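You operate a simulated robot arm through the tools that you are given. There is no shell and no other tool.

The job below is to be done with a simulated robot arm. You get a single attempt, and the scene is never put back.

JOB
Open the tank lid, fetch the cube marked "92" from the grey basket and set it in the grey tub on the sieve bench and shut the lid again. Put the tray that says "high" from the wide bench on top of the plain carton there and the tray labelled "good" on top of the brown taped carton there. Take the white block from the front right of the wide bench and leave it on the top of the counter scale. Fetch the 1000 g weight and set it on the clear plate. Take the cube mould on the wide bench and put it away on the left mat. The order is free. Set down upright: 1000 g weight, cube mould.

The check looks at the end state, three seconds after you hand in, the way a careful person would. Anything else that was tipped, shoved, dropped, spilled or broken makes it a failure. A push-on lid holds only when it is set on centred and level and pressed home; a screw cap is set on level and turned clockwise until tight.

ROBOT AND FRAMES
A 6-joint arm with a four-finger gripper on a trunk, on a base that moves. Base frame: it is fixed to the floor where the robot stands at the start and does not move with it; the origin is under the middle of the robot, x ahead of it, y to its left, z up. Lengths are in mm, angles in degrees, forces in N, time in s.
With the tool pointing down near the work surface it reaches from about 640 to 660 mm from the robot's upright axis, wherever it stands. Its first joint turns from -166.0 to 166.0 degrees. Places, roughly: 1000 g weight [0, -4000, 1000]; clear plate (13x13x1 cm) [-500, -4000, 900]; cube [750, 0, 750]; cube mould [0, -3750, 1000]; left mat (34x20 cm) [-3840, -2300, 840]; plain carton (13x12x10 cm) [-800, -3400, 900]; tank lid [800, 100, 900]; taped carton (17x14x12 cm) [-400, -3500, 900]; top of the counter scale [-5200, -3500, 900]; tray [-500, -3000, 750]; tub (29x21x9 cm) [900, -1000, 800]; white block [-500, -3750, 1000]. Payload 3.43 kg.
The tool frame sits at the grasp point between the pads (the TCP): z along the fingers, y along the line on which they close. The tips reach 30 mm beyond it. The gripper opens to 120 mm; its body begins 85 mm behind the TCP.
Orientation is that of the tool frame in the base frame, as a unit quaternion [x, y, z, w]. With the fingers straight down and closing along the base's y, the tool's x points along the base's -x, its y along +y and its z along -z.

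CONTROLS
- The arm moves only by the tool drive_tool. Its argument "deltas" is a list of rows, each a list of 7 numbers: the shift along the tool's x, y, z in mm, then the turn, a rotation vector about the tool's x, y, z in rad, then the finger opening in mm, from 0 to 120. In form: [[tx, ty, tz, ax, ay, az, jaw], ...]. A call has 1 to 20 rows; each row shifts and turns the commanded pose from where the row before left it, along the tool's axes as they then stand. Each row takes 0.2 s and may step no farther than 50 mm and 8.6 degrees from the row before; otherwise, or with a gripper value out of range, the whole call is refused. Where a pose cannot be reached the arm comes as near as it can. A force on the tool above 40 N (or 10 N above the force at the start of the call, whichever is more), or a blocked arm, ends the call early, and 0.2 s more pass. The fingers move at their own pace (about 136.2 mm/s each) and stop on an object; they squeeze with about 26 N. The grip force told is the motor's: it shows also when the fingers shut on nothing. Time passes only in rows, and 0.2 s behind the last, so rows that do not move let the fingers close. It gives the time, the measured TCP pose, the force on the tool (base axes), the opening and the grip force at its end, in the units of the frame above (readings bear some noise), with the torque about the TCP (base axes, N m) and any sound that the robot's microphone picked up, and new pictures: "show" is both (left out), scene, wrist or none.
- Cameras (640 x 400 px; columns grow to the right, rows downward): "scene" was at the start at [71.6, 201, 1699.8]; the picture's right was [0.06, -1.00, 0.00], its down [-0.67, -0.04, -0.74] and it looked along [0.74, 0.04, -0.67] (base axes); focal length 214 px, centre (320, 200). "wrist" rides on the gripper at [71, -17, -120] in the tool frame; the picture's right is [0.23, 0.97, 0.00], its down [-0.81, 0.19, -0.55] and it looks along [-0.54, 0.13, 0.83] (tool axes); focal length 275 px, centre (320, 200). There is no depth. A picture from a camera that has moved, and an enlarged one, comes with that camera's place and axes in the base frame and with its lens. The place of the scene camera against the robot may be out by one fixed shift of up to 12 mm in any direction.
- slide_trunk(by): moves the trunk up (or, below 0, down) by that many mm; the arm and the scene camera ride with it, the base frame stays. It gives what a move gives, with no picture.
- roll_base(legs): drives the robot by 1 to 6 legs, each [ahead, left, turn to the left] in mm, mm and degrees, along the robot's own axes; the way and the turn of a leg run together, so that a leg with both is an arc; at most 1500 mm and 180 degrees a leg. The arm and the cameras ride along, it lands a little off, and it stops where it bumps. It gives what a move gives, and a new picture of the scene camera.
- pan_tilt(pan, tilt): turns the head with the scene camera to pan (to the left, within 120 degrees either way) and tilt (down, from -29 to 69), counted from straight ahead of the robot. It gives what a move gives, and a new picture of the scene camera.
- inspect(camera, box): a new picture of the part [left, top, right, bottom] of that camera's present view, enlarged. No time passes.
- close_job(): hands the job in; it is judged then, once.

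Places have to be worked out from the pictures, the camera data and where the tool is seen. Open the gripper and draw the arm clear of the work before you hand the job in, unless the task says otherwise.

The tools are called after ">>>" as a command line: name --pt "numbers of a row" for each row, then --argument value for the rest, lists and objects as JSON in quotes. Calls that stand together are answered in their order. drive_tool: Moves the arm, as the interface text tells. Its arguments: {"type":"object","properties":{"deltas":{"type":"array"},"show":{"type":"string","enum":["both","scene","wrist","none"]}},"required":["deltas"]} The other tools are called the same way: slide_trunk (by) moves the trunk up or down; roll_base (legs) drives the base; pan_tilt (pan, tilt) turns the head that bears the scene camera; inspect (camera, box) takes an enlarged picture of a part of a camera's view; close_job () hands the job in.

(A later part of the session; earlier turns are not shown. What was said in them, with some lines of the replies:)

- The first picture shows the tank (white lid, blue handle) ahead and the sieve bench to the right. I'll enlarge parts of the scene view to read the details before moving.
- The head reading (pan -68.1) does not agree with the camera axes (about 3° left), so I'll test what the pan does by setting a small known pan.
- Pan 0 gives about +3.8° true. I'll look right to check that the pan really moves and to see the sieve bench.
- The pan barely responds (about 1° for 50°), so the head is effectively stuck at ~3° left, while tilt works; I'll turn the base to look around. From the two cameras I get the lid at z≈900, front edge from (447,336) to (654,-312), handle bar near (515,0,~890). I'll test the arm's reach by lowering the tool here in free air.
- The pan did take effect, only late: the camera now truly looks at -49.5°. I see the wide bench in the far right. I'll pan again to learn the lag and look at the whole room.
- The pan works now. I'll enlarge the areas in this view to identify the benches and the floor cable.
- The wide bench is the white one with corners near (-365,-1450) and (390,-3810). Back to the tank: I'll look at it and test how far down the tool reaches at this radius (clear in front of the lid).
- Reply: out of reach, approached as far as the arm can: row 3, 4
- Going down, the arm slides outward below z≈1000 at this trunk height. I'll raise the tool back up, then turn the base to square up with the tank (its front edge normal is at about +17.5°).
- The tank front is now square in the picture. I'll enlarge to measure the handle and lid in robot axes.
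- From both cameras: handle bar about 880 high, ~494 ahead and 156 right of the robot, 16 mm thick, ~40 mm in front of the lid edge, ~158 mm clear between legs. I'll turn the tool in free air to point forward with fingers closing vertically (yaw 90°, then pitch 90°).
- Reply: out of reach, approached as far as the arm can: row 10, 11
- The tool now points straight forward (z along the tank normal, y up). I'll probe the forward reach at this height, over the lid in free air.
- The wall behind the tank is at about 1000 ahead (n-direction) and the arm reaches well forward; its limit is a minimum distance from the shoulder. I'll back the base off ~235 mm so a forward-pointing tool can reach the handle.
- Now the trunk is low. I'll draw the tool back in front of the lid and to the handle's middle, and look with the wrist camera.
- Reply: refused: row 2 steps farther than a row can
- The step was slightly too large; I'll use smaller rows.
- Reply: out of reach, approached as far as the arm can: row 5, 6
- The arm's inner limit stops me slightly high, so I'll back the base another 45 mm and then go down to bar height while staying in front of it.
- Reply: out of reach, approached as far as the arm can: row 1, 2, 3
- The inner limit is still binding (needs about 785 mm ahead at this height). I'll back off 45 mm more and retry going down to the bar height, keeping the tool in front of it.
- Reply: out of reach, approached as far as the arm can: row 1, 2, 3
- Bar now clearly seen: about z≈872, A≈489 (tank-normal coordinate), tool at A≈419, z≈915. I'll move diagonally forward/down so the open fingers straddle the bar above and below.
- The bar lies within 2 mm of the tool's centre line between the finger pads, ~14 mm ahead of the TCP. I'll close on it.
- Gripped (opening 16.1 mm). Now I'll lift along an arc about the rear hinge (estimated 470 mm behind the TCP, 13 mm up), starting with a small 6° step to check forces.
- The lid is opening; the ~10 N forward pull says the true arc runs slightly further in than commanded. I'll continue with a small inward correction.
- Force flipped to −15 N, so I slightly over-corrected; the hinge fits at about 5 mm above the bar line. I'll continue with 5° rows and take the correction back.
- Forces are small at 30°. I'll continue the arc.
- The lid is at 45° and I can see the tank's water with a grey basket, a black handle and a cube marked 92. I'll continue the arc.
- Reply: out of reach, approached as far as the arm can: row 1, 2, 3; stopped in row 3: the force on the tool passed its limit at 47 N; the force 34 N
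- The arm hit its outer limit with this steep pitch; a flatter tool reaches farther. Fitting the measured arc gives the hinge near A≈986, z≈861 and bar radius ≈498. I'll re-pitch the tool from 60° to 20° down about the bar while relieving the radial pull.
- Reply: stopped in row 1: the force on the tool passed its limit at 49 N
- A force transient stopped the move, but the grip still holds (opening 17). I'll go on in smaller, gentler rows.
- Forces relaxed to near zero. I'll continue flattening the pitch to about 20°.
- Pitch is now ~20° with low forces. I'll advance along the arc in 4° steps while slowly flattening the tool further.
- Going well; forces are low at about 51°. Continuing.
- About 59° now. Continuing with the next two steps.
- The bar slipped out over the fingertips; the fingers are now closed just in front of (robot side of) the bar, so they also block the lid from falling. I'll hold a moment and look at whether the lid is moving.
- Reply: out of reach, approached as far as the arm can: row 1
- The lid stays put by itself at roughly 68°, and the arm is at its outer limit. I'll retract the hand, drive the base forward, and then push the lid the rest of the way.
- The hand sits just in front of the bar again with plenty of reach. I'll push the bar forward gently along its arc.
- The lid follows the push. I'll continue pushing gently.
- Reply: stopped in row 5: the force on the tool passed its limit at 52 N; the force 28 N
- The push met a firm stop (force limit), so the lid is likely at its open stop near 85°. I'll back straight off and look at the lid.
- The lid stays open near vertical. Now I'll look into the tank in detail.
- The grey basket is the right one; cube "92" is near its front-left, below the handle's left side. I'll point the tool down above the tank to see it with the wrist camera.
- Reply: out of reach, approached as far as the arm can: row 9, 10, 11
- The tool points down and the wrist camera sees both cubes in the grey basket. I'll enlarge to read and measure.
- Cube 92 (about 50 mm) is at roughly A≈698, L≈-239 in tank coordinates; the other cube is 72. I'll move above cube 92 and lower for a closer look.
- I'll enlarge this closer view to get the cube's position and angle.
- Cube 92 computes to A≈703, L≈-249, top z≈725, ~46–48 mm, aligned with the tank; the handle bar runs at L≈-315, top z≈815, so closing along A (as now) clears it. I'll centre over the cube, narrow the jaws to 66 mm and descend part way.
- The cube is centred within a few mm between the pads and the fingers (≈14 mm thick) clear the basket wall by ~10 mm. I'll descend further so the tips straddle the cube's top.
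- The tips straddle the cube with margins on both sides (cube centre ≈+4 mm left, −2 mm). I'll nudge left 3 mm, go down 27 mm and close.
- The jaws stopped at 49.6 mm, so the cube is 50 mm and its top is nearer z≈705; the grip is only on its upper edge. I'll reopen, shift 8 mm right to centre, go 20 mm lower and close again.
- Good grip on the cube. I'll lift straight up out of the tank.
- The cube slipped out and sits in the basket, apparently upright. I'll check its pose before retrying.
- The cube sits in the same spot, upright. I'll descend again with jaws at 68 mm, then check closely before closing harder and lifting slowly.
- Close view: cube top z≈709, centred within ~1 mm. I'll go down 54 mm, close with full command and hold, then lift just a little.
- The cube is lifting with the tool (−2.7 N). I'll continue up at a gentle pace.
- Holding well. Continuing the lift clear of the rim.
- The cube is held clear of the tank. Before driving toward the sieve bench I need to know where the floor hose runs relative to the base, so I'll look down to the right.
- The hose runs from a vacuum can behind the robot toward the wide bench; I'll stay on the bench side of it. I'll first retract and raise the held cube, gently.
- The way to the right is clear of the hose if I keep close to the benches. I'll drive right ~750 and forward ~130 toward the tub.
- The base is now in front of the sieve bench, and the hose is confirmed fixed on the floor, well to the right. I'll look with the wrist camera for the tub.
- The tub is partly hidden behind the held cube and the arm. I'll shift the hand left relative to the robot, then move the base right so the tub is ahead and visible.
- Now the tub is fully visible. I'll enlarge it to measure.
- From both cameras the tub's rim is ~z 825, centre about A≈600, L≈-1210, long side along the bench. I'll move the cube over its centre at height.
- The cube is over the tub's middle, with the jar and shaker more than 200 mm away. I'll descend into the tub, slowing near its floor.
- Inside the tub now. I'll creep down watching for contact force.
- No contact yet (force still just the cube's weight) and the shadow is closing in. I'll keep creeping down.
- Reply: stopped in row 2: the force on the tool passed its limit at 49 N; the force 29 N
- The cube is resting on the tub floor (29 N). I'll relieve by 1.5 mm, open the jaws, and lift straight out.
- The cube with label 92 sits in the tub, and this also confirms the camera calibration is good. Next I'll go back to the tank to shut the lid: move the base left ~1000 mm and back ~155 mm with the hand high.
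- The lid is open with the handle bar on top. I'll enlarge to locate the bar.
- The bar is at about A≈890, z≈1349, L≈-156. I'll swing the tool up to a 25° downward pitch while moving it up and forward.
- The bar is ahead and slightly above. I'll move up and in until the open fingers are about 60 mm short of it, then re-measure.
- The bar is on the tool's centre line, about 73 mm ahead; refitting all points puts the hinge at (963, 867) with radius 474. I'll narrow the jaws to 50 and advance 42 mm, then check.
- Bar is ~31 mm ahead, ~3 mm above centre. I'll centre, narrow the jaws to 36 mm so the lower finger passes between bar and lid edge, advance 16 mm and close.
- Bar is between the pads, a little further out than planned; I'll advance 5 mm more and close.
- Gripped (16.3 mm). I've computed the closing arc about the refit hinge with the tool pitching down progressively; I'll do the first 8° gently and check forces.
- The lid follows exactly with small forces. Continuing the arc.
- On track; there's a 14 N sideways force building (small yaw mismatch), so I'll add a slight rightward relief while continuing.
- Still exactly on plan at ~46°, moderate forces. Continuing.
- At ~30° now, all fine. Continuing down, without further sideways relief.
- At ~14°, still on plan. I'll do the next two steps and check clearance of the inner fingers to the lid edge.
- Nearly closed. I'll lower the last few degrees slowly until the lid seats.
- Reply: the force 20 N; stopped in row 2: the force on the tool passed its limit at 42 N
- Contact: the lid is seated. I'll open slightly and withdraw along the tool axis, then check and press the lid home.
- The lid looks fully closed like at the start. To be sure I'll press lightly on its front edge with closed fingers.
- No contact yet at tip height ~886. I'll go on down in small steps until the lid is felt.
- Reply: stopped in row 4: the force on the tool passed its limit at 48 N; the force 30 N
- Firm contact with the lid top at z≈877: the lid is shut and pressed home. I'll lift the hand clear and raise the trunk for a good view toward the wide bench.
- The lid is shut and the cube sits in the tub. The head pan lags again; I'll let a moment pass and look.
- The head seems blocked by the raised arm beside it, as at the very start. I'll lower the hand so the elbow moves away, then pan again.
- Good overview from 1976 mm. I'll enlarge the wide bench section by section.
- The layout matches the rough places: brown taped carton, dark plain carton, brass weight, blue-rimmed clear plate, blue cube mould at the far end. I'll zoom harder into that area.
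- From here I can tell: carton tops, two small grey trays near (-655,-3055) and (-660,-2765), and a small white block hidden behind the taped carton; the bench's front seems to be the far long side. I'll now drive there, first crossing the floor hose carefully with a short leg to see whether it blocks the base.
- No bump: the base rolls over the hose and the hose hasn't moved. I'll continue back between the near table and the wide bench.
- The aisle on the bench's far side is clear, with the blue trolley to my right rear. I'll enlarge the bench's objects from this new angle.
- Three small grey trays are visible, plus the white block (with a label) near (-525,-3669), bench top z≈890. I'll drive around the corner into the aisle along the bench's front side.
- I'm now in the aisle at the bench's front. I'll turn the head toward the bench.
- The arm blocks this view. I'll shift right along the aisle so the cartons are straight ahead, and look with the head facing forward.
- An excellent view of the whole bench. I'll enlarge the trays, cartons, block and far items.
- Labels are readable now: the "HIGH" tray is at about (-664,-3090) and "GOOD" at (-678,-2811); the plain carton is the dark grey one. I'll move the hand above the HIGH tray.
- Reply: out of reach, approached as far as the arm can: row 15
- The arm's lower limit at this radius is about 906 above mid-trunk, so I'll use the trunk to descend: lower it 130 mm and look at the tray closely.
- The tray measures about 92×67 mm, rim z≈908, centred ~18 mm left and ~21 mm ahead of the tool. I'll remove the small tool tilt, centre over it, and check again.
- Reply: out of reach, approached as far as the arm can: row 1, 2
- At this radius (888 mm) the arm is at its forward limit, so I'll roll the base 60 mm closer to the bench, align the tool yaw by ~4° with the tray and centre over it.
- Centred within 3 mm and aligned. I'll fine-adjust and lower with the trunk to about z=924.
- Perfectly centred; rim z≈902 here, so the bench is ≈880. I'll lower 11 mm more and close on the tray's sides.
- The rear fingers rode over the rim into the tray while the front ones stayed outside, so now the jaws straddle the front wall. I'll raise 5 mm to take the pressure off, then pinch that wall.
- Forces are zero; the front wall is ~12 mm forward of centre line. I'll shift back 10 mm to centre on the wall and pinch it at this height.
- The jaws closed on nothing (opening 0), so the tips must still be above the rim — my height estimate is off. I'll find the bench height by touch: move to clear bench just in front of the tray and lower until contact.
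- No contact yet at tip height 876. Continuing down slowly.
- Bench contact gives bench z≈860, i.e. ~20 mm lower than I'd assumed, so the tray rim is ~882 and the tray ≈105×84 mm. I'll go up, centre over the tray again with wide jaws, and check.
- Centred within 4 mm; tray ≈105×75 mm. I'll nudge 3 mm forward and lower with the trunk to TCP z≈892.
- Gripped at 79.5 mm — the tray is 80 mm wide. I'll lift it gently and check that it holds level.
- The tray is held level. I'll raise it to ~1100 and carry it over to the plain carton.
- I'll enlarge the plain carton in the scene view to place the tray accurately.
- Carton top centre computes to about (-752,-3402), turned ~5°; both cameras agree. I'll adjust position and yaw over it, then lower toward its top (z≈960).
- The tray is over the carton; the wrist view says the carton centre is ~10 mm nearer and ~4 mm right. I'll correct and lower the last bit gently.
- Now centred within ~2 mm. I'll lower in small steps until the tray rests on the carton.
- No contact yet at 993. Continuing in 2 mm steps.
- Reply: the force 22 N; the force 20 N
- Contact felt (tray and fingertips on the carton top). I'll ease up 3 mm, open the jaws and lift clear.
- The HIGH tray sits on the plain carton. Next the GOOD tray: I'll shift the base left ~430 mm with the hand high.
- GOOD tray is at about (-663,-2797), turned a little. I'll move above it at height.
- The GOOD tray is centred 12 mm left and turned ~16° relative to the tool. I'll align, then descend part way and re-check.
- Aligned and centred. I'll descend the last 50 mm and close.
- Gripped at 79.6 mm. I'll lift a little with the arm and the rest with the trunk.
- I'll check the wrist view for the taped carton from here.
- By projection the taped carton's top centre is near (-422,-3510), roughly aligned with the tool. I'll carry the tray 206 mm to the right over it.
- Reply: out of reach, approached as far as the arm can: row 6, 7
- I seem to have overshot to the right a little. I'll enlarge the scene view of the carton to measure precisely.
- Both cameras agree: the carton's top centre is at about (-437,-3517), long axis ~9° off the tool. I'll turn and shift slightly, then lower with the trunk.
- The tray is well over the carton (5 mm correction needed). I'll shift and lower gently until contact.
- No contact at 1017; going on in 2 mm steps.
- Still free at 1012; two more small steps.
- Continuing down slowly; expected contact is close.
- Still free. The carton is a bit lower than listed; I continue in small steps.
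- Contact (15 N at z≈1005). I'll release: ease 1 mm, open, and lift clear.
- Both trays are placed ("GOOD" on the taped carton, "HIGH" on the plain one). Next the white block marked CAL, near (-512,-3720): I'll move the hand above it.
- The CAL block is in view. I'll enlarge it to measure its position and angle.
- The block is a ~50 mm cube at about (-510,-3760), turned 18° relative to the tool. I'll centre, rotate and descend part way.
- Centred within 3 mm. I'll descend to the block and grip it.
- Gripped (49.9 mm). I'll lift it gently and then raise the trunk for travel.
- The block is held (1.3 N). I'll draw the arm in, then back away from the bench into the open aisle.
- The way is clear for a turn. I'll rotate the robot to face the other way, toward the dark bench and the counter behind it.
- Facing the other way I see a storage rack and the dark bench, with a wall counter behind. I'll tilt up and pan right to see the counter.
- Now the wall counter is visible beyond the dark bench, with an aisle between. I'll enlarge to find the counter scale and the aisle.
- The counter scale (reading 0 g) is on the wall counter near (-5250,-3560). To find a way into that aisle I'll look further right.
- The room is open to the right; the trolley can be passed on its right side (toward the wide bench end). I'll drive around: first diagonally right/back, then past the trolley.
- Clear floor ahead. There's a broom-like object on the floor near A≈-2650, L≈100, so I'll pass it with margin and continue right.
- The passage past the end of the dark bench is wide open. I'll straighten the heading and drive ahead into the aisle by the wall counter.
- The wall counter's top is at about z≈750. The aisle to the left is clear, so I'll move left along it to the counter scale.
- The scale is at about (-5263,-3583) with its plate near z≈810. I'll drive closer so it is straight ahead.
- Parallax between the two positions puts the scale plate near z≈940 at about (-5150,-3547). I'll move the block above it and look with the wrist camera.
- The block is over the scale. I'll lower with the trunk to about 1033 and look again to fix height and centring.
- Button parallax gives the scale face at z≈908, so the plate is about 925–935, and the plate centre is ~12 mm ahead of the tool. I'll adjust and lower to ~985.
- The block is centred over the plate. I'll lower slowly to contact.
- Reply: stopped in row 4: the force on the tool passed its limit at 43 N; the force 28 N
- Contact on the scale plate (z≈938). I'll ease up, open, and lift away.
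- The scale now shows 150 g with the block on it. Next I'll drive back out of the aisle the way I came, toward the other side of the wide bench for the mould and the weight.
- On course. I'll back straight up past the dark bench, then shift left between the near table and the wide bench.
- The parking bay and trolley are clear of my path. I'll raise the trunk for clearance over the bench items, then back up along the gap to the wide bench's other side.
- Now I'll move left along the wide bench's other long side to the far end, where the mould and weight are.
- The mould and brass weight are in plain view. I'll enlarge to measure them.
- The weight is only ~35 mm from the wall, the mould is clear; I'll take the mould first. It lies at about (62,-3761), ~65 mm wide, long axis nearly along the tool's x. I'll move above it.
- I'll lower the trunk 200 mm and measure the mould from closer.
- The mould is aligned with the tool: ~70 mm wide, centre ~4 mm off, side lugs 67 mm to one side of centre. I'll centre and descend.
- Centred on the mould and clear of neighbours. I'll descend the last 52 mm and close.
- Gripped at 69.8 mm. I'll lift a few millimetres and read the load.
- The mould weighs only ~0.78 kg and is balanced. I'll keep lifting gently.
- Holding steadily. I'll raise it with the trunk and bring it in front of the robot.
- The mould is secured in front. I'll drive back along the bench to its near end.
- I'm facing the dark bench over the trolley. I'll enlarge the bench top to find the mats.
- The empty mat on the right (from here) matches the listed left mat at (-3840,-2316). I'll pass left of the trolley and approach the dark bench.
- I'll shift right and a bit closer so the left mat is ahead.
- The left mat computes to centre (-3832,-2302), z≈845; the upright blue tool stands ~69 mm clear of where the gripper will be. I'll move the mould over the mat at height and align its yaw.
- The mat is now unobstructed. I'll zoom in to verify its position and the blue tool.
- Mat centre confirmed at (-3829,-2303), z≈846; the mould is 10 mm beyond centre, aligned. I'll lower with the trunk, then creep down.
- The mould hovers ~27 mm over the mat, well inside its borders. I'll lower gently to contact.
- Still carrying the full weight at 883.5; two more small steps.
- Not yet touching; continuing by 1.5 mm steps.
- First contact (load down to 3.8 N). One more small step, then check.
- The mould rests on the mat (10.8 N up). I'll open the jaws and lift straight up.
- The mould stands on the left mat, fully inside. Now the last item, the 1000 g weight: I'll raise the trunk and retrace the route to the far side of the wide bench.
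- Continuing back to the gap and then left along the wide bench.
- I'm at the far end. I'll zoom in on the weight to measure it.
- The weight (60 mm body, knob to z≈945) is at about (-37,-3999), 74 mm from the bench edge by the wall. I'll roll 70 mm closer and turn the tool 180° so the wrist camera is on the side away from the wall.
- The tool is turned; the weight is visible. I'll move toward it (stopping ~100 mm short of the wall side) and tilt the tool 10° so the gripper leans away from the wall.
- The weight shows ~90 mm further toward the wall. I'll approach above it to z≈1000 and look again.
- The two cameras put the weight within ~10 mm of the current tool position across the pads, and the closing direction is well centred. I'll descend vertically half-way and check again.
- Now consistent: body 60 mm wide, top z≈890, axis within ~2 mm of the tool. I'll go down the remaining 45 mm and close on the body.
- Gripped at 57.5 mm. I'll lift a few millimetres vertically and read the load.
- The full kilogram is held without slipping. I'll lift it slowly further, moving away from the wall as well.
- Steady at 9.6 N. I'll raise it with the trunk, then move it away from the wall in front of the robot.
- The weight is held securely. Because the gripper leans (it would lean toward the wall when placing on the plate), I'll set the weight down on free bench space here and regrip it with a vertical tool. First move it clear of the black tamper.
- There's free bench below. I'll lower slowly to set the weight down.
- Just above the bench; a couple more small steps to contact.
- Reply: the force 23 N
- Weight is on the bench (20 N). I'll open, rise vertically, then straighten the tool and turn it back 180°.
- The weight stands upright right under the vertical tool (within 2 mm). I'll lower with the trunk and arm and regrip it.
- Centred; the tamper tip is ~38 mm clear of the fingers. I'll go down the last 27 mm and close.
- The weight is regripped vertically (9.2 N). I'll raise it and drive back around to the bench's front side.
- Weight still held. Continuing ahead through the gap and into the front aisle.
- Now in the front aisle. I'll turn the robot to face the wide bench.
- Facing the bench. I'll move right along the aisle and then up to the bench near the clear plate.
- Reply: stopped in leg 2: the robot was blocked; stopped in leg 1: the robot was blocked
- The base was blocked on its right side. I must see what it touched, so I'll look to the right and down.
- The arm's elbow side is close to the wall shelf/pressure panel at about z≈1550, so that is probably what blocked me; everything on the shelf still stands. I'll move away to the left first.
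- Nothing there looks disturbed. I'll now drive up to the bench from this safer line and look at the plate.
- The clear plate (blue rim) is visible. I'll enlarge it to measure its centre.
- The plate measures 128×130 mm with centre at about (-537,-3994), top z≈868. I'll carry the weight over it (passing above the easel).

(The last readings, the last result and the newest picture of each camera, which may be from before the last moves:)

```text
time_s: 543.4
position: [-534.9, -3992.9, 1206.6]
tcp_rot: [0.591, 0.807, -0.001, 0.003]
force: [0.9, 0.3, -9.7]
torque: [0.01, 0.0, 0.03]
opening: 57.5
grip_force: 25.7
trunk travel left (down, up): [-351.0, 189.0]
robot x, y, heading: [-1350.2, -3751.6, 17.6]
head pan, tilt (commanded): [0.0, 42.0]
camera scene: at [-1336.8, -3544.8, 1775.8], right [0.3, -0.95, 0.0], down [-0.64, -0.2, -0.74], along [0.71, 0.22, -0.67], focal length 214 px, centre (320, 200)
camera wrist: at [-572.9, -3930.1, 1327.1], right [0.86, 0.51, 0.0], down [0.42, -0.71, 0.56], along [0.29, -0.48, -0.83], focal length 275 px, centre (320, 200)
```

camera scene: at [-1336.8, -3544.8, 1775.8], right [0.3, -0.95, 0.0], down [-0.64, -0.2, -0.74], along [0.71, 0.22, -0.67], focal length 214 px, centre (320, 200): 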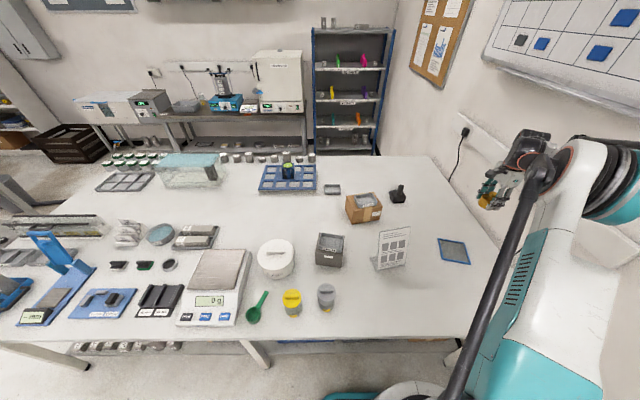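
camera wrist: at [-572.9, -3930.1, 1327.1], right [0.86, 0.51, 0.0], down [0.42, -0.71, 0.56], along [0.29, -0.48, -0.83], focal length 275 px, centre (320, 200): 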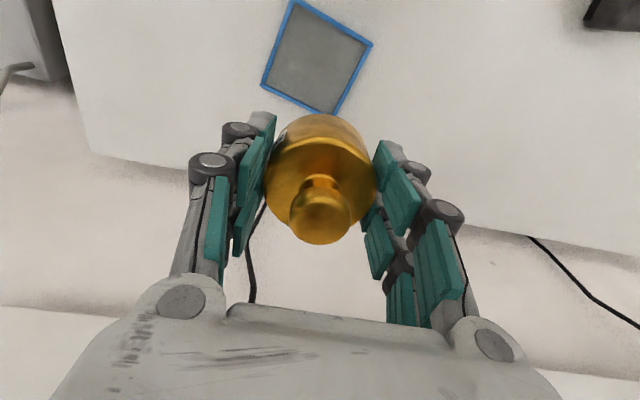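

The wrist view shows the plate centre ~8 mm off. I'll correct half of that, lower 200 mm with the trunk and re-measure.

>>> drive_tool --pt "5 -5 0 0 0 0 0" --show "none"

>>> slide_trunk --by -210

>>> inspect --camera "wrist" --box '[0, 0, 640, 400]'

>>> inspect --camera "scene" --box '[400, 160, 560, 290]'

```text
time_s: 543.8
position: [-541.2, -3989.1, 1205.2]
tcp_rot: [0.591, 0.807, -0.001, 0.004]
force: [-0.2, -0.2, -9.3]
torque: [0.02, 0.02, 0.03]
opening: 57.5
grip_force: 26.3
trunk travel left (down, up): [-351.0, 189.0]
robot x, y, heading: [-1344.4, -3749.1, 17.4]
head pan, tilt (commanded): [0.0, 42.0]
```

```text
time_s: 546.0
position: [-542.2, -3989.9, 997.3]
tcp_rot: [0.591, 0.807, 0.0, 0.004]
force: [-0.1, -0.4, -10.2]
torque: [0.01, 0.01, 0.01]
opening: 57.8
grip_force: 25.9
trunk travel left (down, up): [-141.0, 399.0]
robot x, y, heading: [-1345.6, -3749.3, 17.4]
head pan, tilt (commanded): [0.0, 42.0]
```

```text
1.00 times, centred on (320, 200) of wrist (not enlarged: the box is as wide or as high as the picture)
camera zoom: at [-579.9, -3926.2, 1117.9], right [0.86, 0.51, 0.0], down [0.42, -0.71, 0.56], along [0.29, -0.48, -0.83], focal length 275 px, centre (320, 200)
```

zoom: 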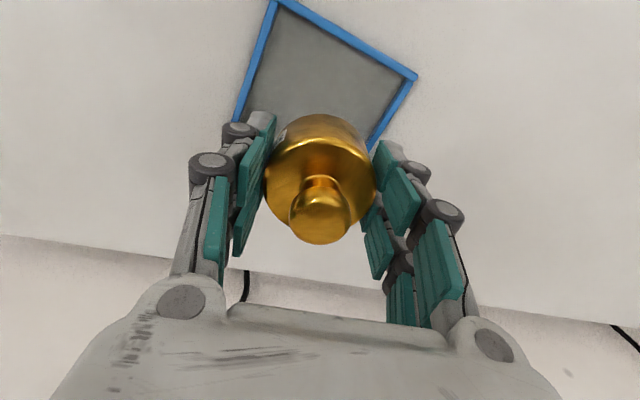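

```text
3.08 times, centred on (480, 225) of scene
camera zoom: at [-1337.6, -3544.3, 1565.8], right [0.3, -0.95, 0.0], down [-0.64, -0.2, -0.74], along [0.71, 0.22, -0.67], focal length 660 px, centre (-172, 123)
```

zoom: 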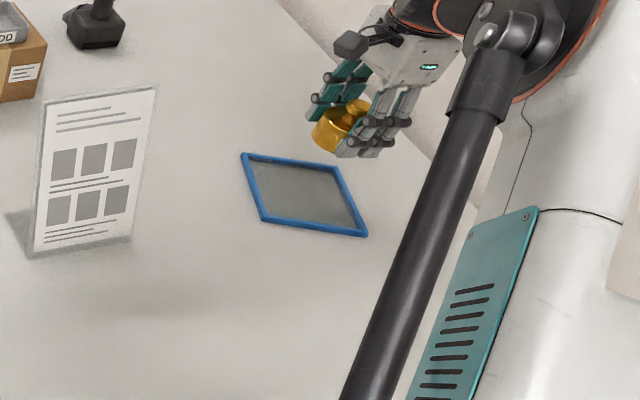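

Now the tool is within ~3 mm of the plate centre by both cameras. I'll lower the weight toward the plate.

>>> drive_tool --pt "0 0 10 0 0 0 0" --pt "0 0 16 0 0 0 0" --pt "0 0 18 0 0 0 0" --pt "0 0 16 0 0 0 0" --pt "0 0 12 0 0 0 0" --pt "0 0 7 0 0 0 0" --show "both"

>>> inspect --camera "scene" --box '[400, 160, 560, 290]'

```text
time_s: 547.5
position: [-542.1, -3990.8, 916.7]
tcp_rot: [0.591, 0.807, 0.0, 0.005]
force: [0.0, -0.3, -9.6]
torque: [0.01, 0.04, -0.01]
opening: 57.9
grip_force: 26.1
trunk travel left (down, up): [-141.0, 399.0]
robot x, y, heading: [-1349.3, -3748.0, 17.6]
head pan, tilt (commanded): [0.0, 42.0]
camera scene: at [-1337.3, -3544.4, 1565.7], right [0.3, -0.95, 0.0], down [-0.64, -0.2, -0.74], along [0.71, 0.22, -0.67], focal length 214 px, centre (320, 200)
camera wrist: at [-579.3, -3926.7, 1038.8], right [0.86, 0.51, 0.0], down [0.42, -0.71, 0.56], along [0.29, -0.48, -0.83], focal length 275 px, centre (320, 200)
```

scene: 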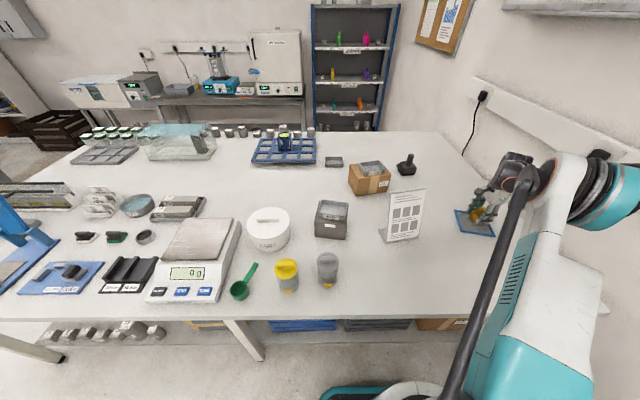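
wrist: 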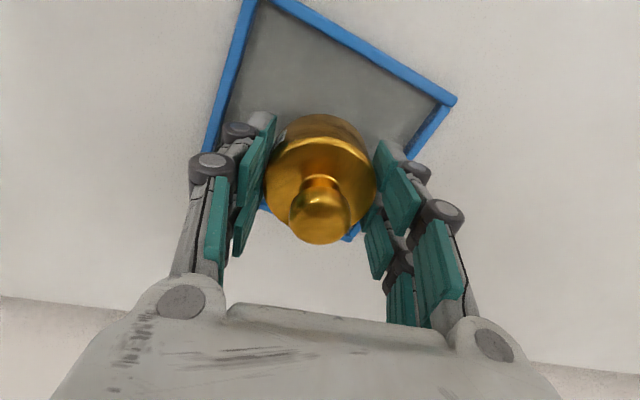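

```text
3.08 times, centred on (480, 225) of scene
camera zoom: at [-1337.3, -3544.4, 1565.7], right [0.3, -0.95, 0.0], down [-0.64, -0.2, -0.74], along [0.71, 0.22, -0.67], focal length 660 px, centre (-172, 123)
```

zoom: 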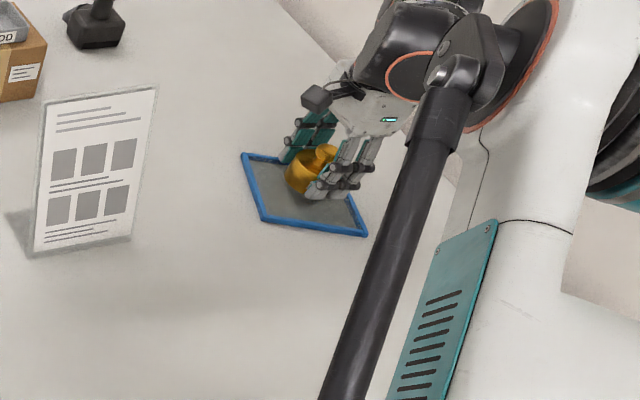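

The weight hangs centred over the plate. I'll lower in small steps to contact.

>>> drive_tool --pt "0 0 4 0 0 0 0" --pt "0 0 3 0 0 0 0" --pt "0 0 2 0 0 0 0" --show "none"

>>> drive_tool --pt "0 0 1.5 0 0 0 0" --show "none"

```text
time_s: 548.2
position: [-542.6, -3989.8, 909.7]
tcp_rot: [0.591, 0.807, 0.0, 0.004]
force: [0.3, 0.1, -9.7]
torque: [-0.03, 0.02, -0.02]
opening: 57.5
grip_force: 25.8
trunk travel left (down, up): [-141.0, 399.0]
robot x, y, heading: [-1347.5, -3753.9, 17.4]
head pan, tilt (commanded): [0.0, 42.0]
```

```text
time_s: 548.6
position: [-542.7, -3989.2, 906.6]
tcp_rot: [0.591, 0.807, -0.001, 0.005]
force: [0.0, -0.7, -9.9]
torque: [0.0, 0.01, -0.01]
opening: 57.9
grip_force: 26.7
trunk travel left (down, up): [-141.0, 399.0]
robot x, y, heading: [-1348.9, -3751.3, 17.4]
head pan, tilt (commanded): [0.0, 42.0]
```

Still hanging free at 906.6; continuing with small steps.

>>> drive_tool --pt "0 0 1.5 0 0 0 0" --show "none"

>>> drive_tool --pt "0 0 1.2 0 0 0 0" --show "none"

```text
time_s: 549.0
position: [-541.5, -3989.9, 907.4]
tcp_rot: [0.591, 0.807, 0.001, 0.004]
force: [5.1, -1.9, 5.6]
torque: [0.26, -0.14, -0.11]
opening: 57.8
grip_force: 26.3
trunk travel left (down, up): [-141.0, 399.0]
robot x, y, heading: [-1346.5, -3748.2, 17.9]
head pan, tilt (commanded): [0.0, 42.0]
```

```text
time_s: 549.5
position: [-542.0, -3989.9, 907.1]
tcp_rot: [0.591, 0.807, 0.0, 0.006]
force: [8.7, -3.2, 18.6]
torque: [0.07, -0.25, -0.06]
opening: 57.8
grip_force: 25.7
trunk travel left (down, up): [-141.0, 399.0]
robot x, y, heading: [-1347.6, -3750.0, 17.3]
head pan, tilt (commanded): [0.0, 42.0]
```

Contact: the weight stands on the plate. I'll ease off, open slowly, and lift straight up.

>>> drive_tool --pt "0 0 -0.8 0 0 0 0" --pt "0 0 0 0 0 0 62" --pt "0 0 0 0 0 0 68" --pt "0 0 0 0 0 0 74" --pt "0 0 -5 0 0 0 76" --pt "0 0 -15 0 0 0 78" --pt "0 0 -30 0 0 0 80" --pt "0 0 -40 0 0 0 80" --pt "0 0 -40 0 0 0 80" --show "both"

>>> inspect --camera "scene" --box '[400, 160, 560, 290]'

```text
time_s: 551.5
position: [-542.5, -3990.3, 1036.8]
tcp_rot: [0.592, 0.806, 0.0, 0.005]
force: [0.0, -0.2, 0.3]
torque: [0.01, 0.01, 0.01]
opening: 80.0
grip_force: 0.1
trunk travel left (down, up): [-141.0, 399.0]
robot x, y, heading: [-1348.3, -3745.8, 17.6]
head pan, tilt (commanded): [0.0, 42.0]
camera scene: at [-1338.6, -3544.0, 1565.7], right [0.3, -0.95, 0.0], down [-0.64, -0.2, -0.74], along [0.71, 0.22, -0.67], focal length 214 px, centre (320, 200)
camera wrist: at [-581.2, -3926.8, 1157.5], right [0.86, 0.51, 0.0], down [0.42, -0.71, 0.56], along [0.29, -0.48, -0.83], focal length 275 px, centre (320, 200)
```

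scene: 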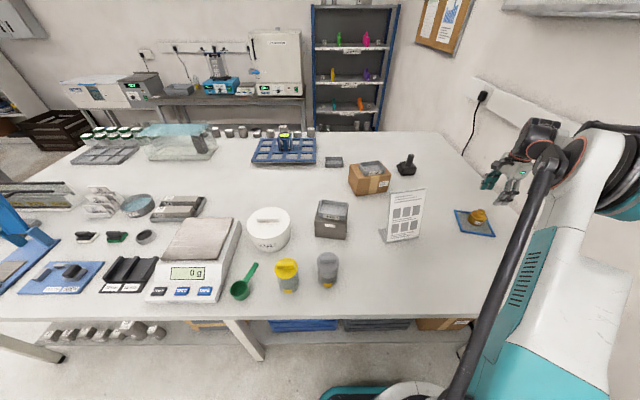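
wrist: 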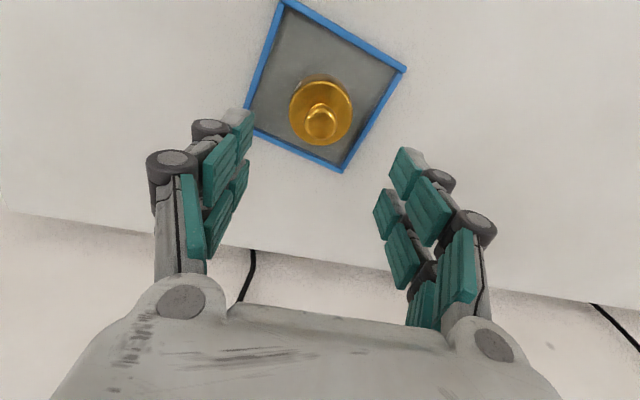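

```text
3.08 times, centred on (480, 225) of scene
camera zoom: at [-1338.6, -3544.0, 1565.7], right [0.3, -0.95, 0.0], down [-0.64, -0.2, -0.74], along [0.71, 0.22, -0.67], focal length 660 px, centre (-172, 123)
```

zoom: 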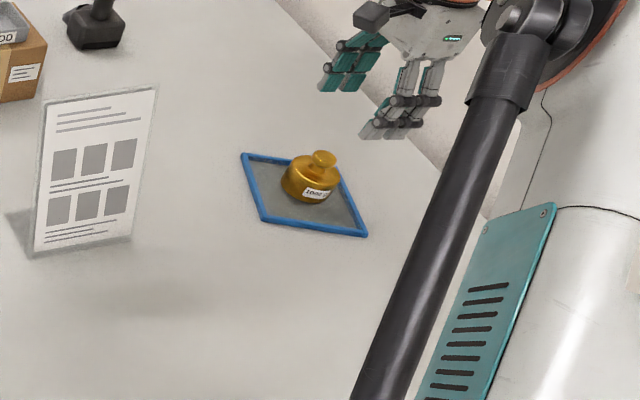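

The 1000 g weight stands upright on the plate. I'll raise the hand, draw the arm in and back off the bench, then check the whole scene.

>>> slide_trunk --by 180

>>> drive_tool --pt "30 -10 0 0 0 0 80" --pt "40 -15 0 0 0 0 80" --pt "40 -15 0 0 0 0 80" --pt "40 -15 0 0 0 0 80" --pt "40 -15 0 0 0 0 80" --pt "40 -15 0 0 0 0 80" --pt "40 -15 0 0 0 0 80" --pt "40 -15 0 0 0 0 80" --pt "40 -15 0 0 0 0 80" --show "none"

>>> roll_base --legs '[[-350, 150, 0]]'

```text
time_s: 553.5
position: [-543.8, -3990.1, 1216.4]
tcp_rot: [0.592, 0.806, 0.0, 0.004]
force: [0.6, -0.7, -0.1]
torque: [-0.03, -0.02, 0.02]
opening: 79.9
grip_force: 0.1
trunk travel left (down, up): [-321.0, 219.0]
robot x, y, heading: [-1347.5, -3752.2, 17.3]
head pan, tilt (commanded): [0.0, 42.0]
```

```text
time_s: 555.5
position: [-775.6, -3694.9, 1213.4]
tcp_rot: [0.592, 0.806, 0.0, 0.005]
force: [-0.4, 1.7, 0.3]
torque: [-0.02, -0.02, -0.02]
opening: 80.1
grip_force: 0.1
trunk travel left (down, up): [-321.0, 219.0]
robot x, y, heading: [-1350.7, -3747.8, 17.4]
head pan, tilt (commanded): [0.0, 42.0]
```

```text
time_s: 557.9
position: [-1153.7, -3657.3, 1213.6]
tcp_rot: [0.592, 0.806, 0.0, 0.004]
force: [-0.3, -0.9, -0.4]
torque: [0.01, -0.05, 0.01]
opening: 80.2
grip_force: 0.2
trunk travel left (down, up): [-321.0, 219.0]
robot x, y, heading: [-1725.1, -3712.0, 17.4]
head pan, tilt (commanded): [0.0, 42.0]
camera scene: at [-1719.1, -3505.2, 1745.7], right [0.3, -0.95, 0.0], down [-0.64, -0.2, -0.74], along [0.71, 0.22, -0.67], focal length 214 px, centre (320, 200)
```

scene: 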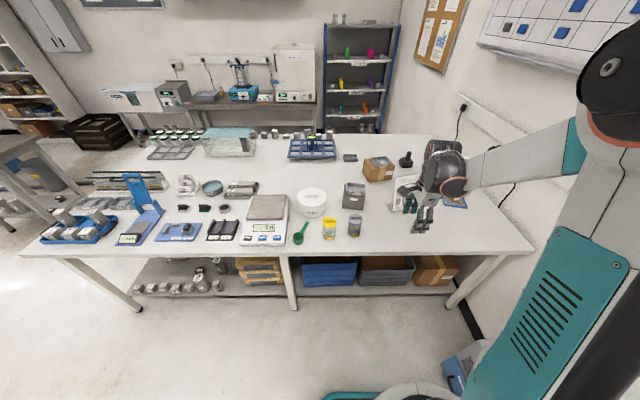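

I'll do final checks by zooming: the tank and tub, the cartons with trays, and the weight.

>>> inspect --camera "scene" --box '[95, 70, 255, 130]'

>>> inspect --camera "scene" --box '[320, 130, 490, 240]'

>>> inspect --camera "scene" --box '[60, 140, 320, 260]'

```text
4.00 times, centred on (175, 100) of scene
camera zoom: at [-1719.1, -3505.2, 1745.7], right [0.3, -0.95, 0.0], down [-0.64, -0.2, -0.74], along [0.71, 0.22, -0.67], focal length 858 px, centre (900, 600)
```

zoom: 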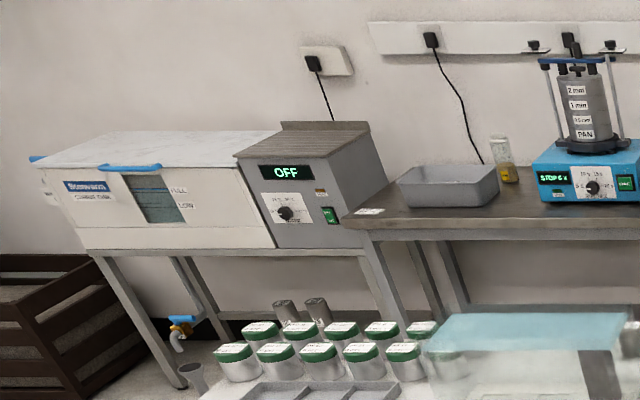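

```text
3.64 times, centred on (405, 185) of scene
camera zoom: at [-1719.1, -3505.2, 1745.7], right [0.3, -0.95, 0.0], down [-0.64, -0.2, -0.74], along [0.71, 0.22, -0.67], focal length 780 px, centre (11, 254)
```

zoom: 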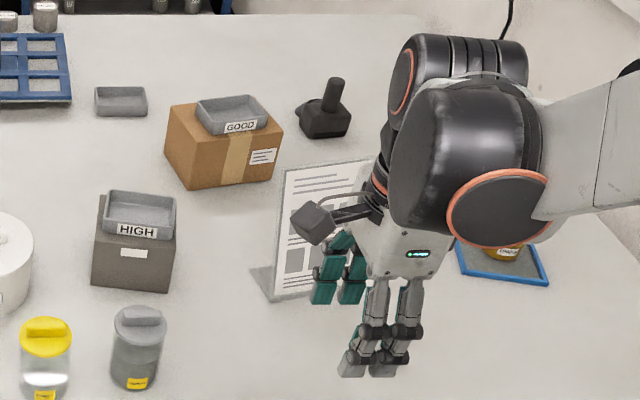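

```text
2.46 times, centred on (190, 200) of scene
camera zoom: at [-1719.1, -3505.2, 1745.7], right [0.3, -0.95, 0.0], down [-0.64, -0.2, -0.74], along [0.71, 0.22, -0.67], focal length 528 px, centre (640, 200)
```

zoom: 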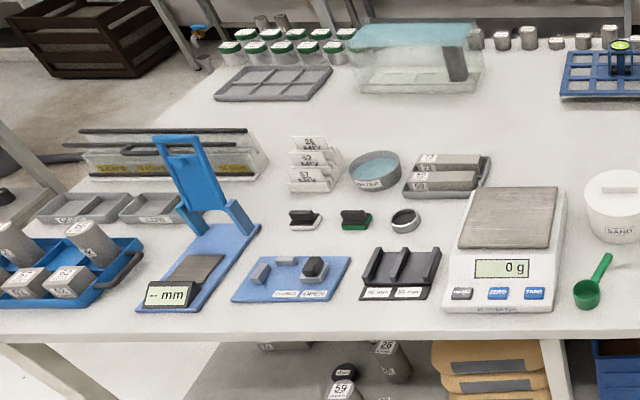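

Everything is in place: lid shut, cube 92 in the tub, trays on their cartons, block on the counter scale, mould on the left mat, weight on the plate. The gripper is open and clear, so I hand in the job.

>>> close_job

```text
The job is handed in.
```

All the items are in place and the job is handed in.

- **Tank:** the lid was opened, cube "92" went from the grey basket into the grey tub on the sieve bench, and the lid is shut again. I pressed the lid down at its front edge until it met firm resistance.
- **Trays:** "HIGH" is on the plain carton and "GOOD" is on the brown taped carton, both resting fully on the tops.
- **White block:** it is on the plate of the counter scale, which read 150 g after I let go.
- **1000 g weight:** it stands upright on the clear plate, well inside the rim.
- **Cube mould:** it stands upright on the left mat, inside its borders.

Four things happened along the way:

- **Cube:** it slipped out of the grip on the first lift and settled back upright in the basket. The second lift held.
- **"HIGH" tray:** my first grip rode over its rim and nudged it a few millimetres before I got it.
- **Floor hose:** the base drove over it several times. It looked unmoved after the first crossing.
- **Contact near the wide bench:** the base was blocked once on its right side. I could not tell what it touched, possibly the wall panel or shelf, or the grey unit on the floor. I backed off, and nothing there looked disturbed.
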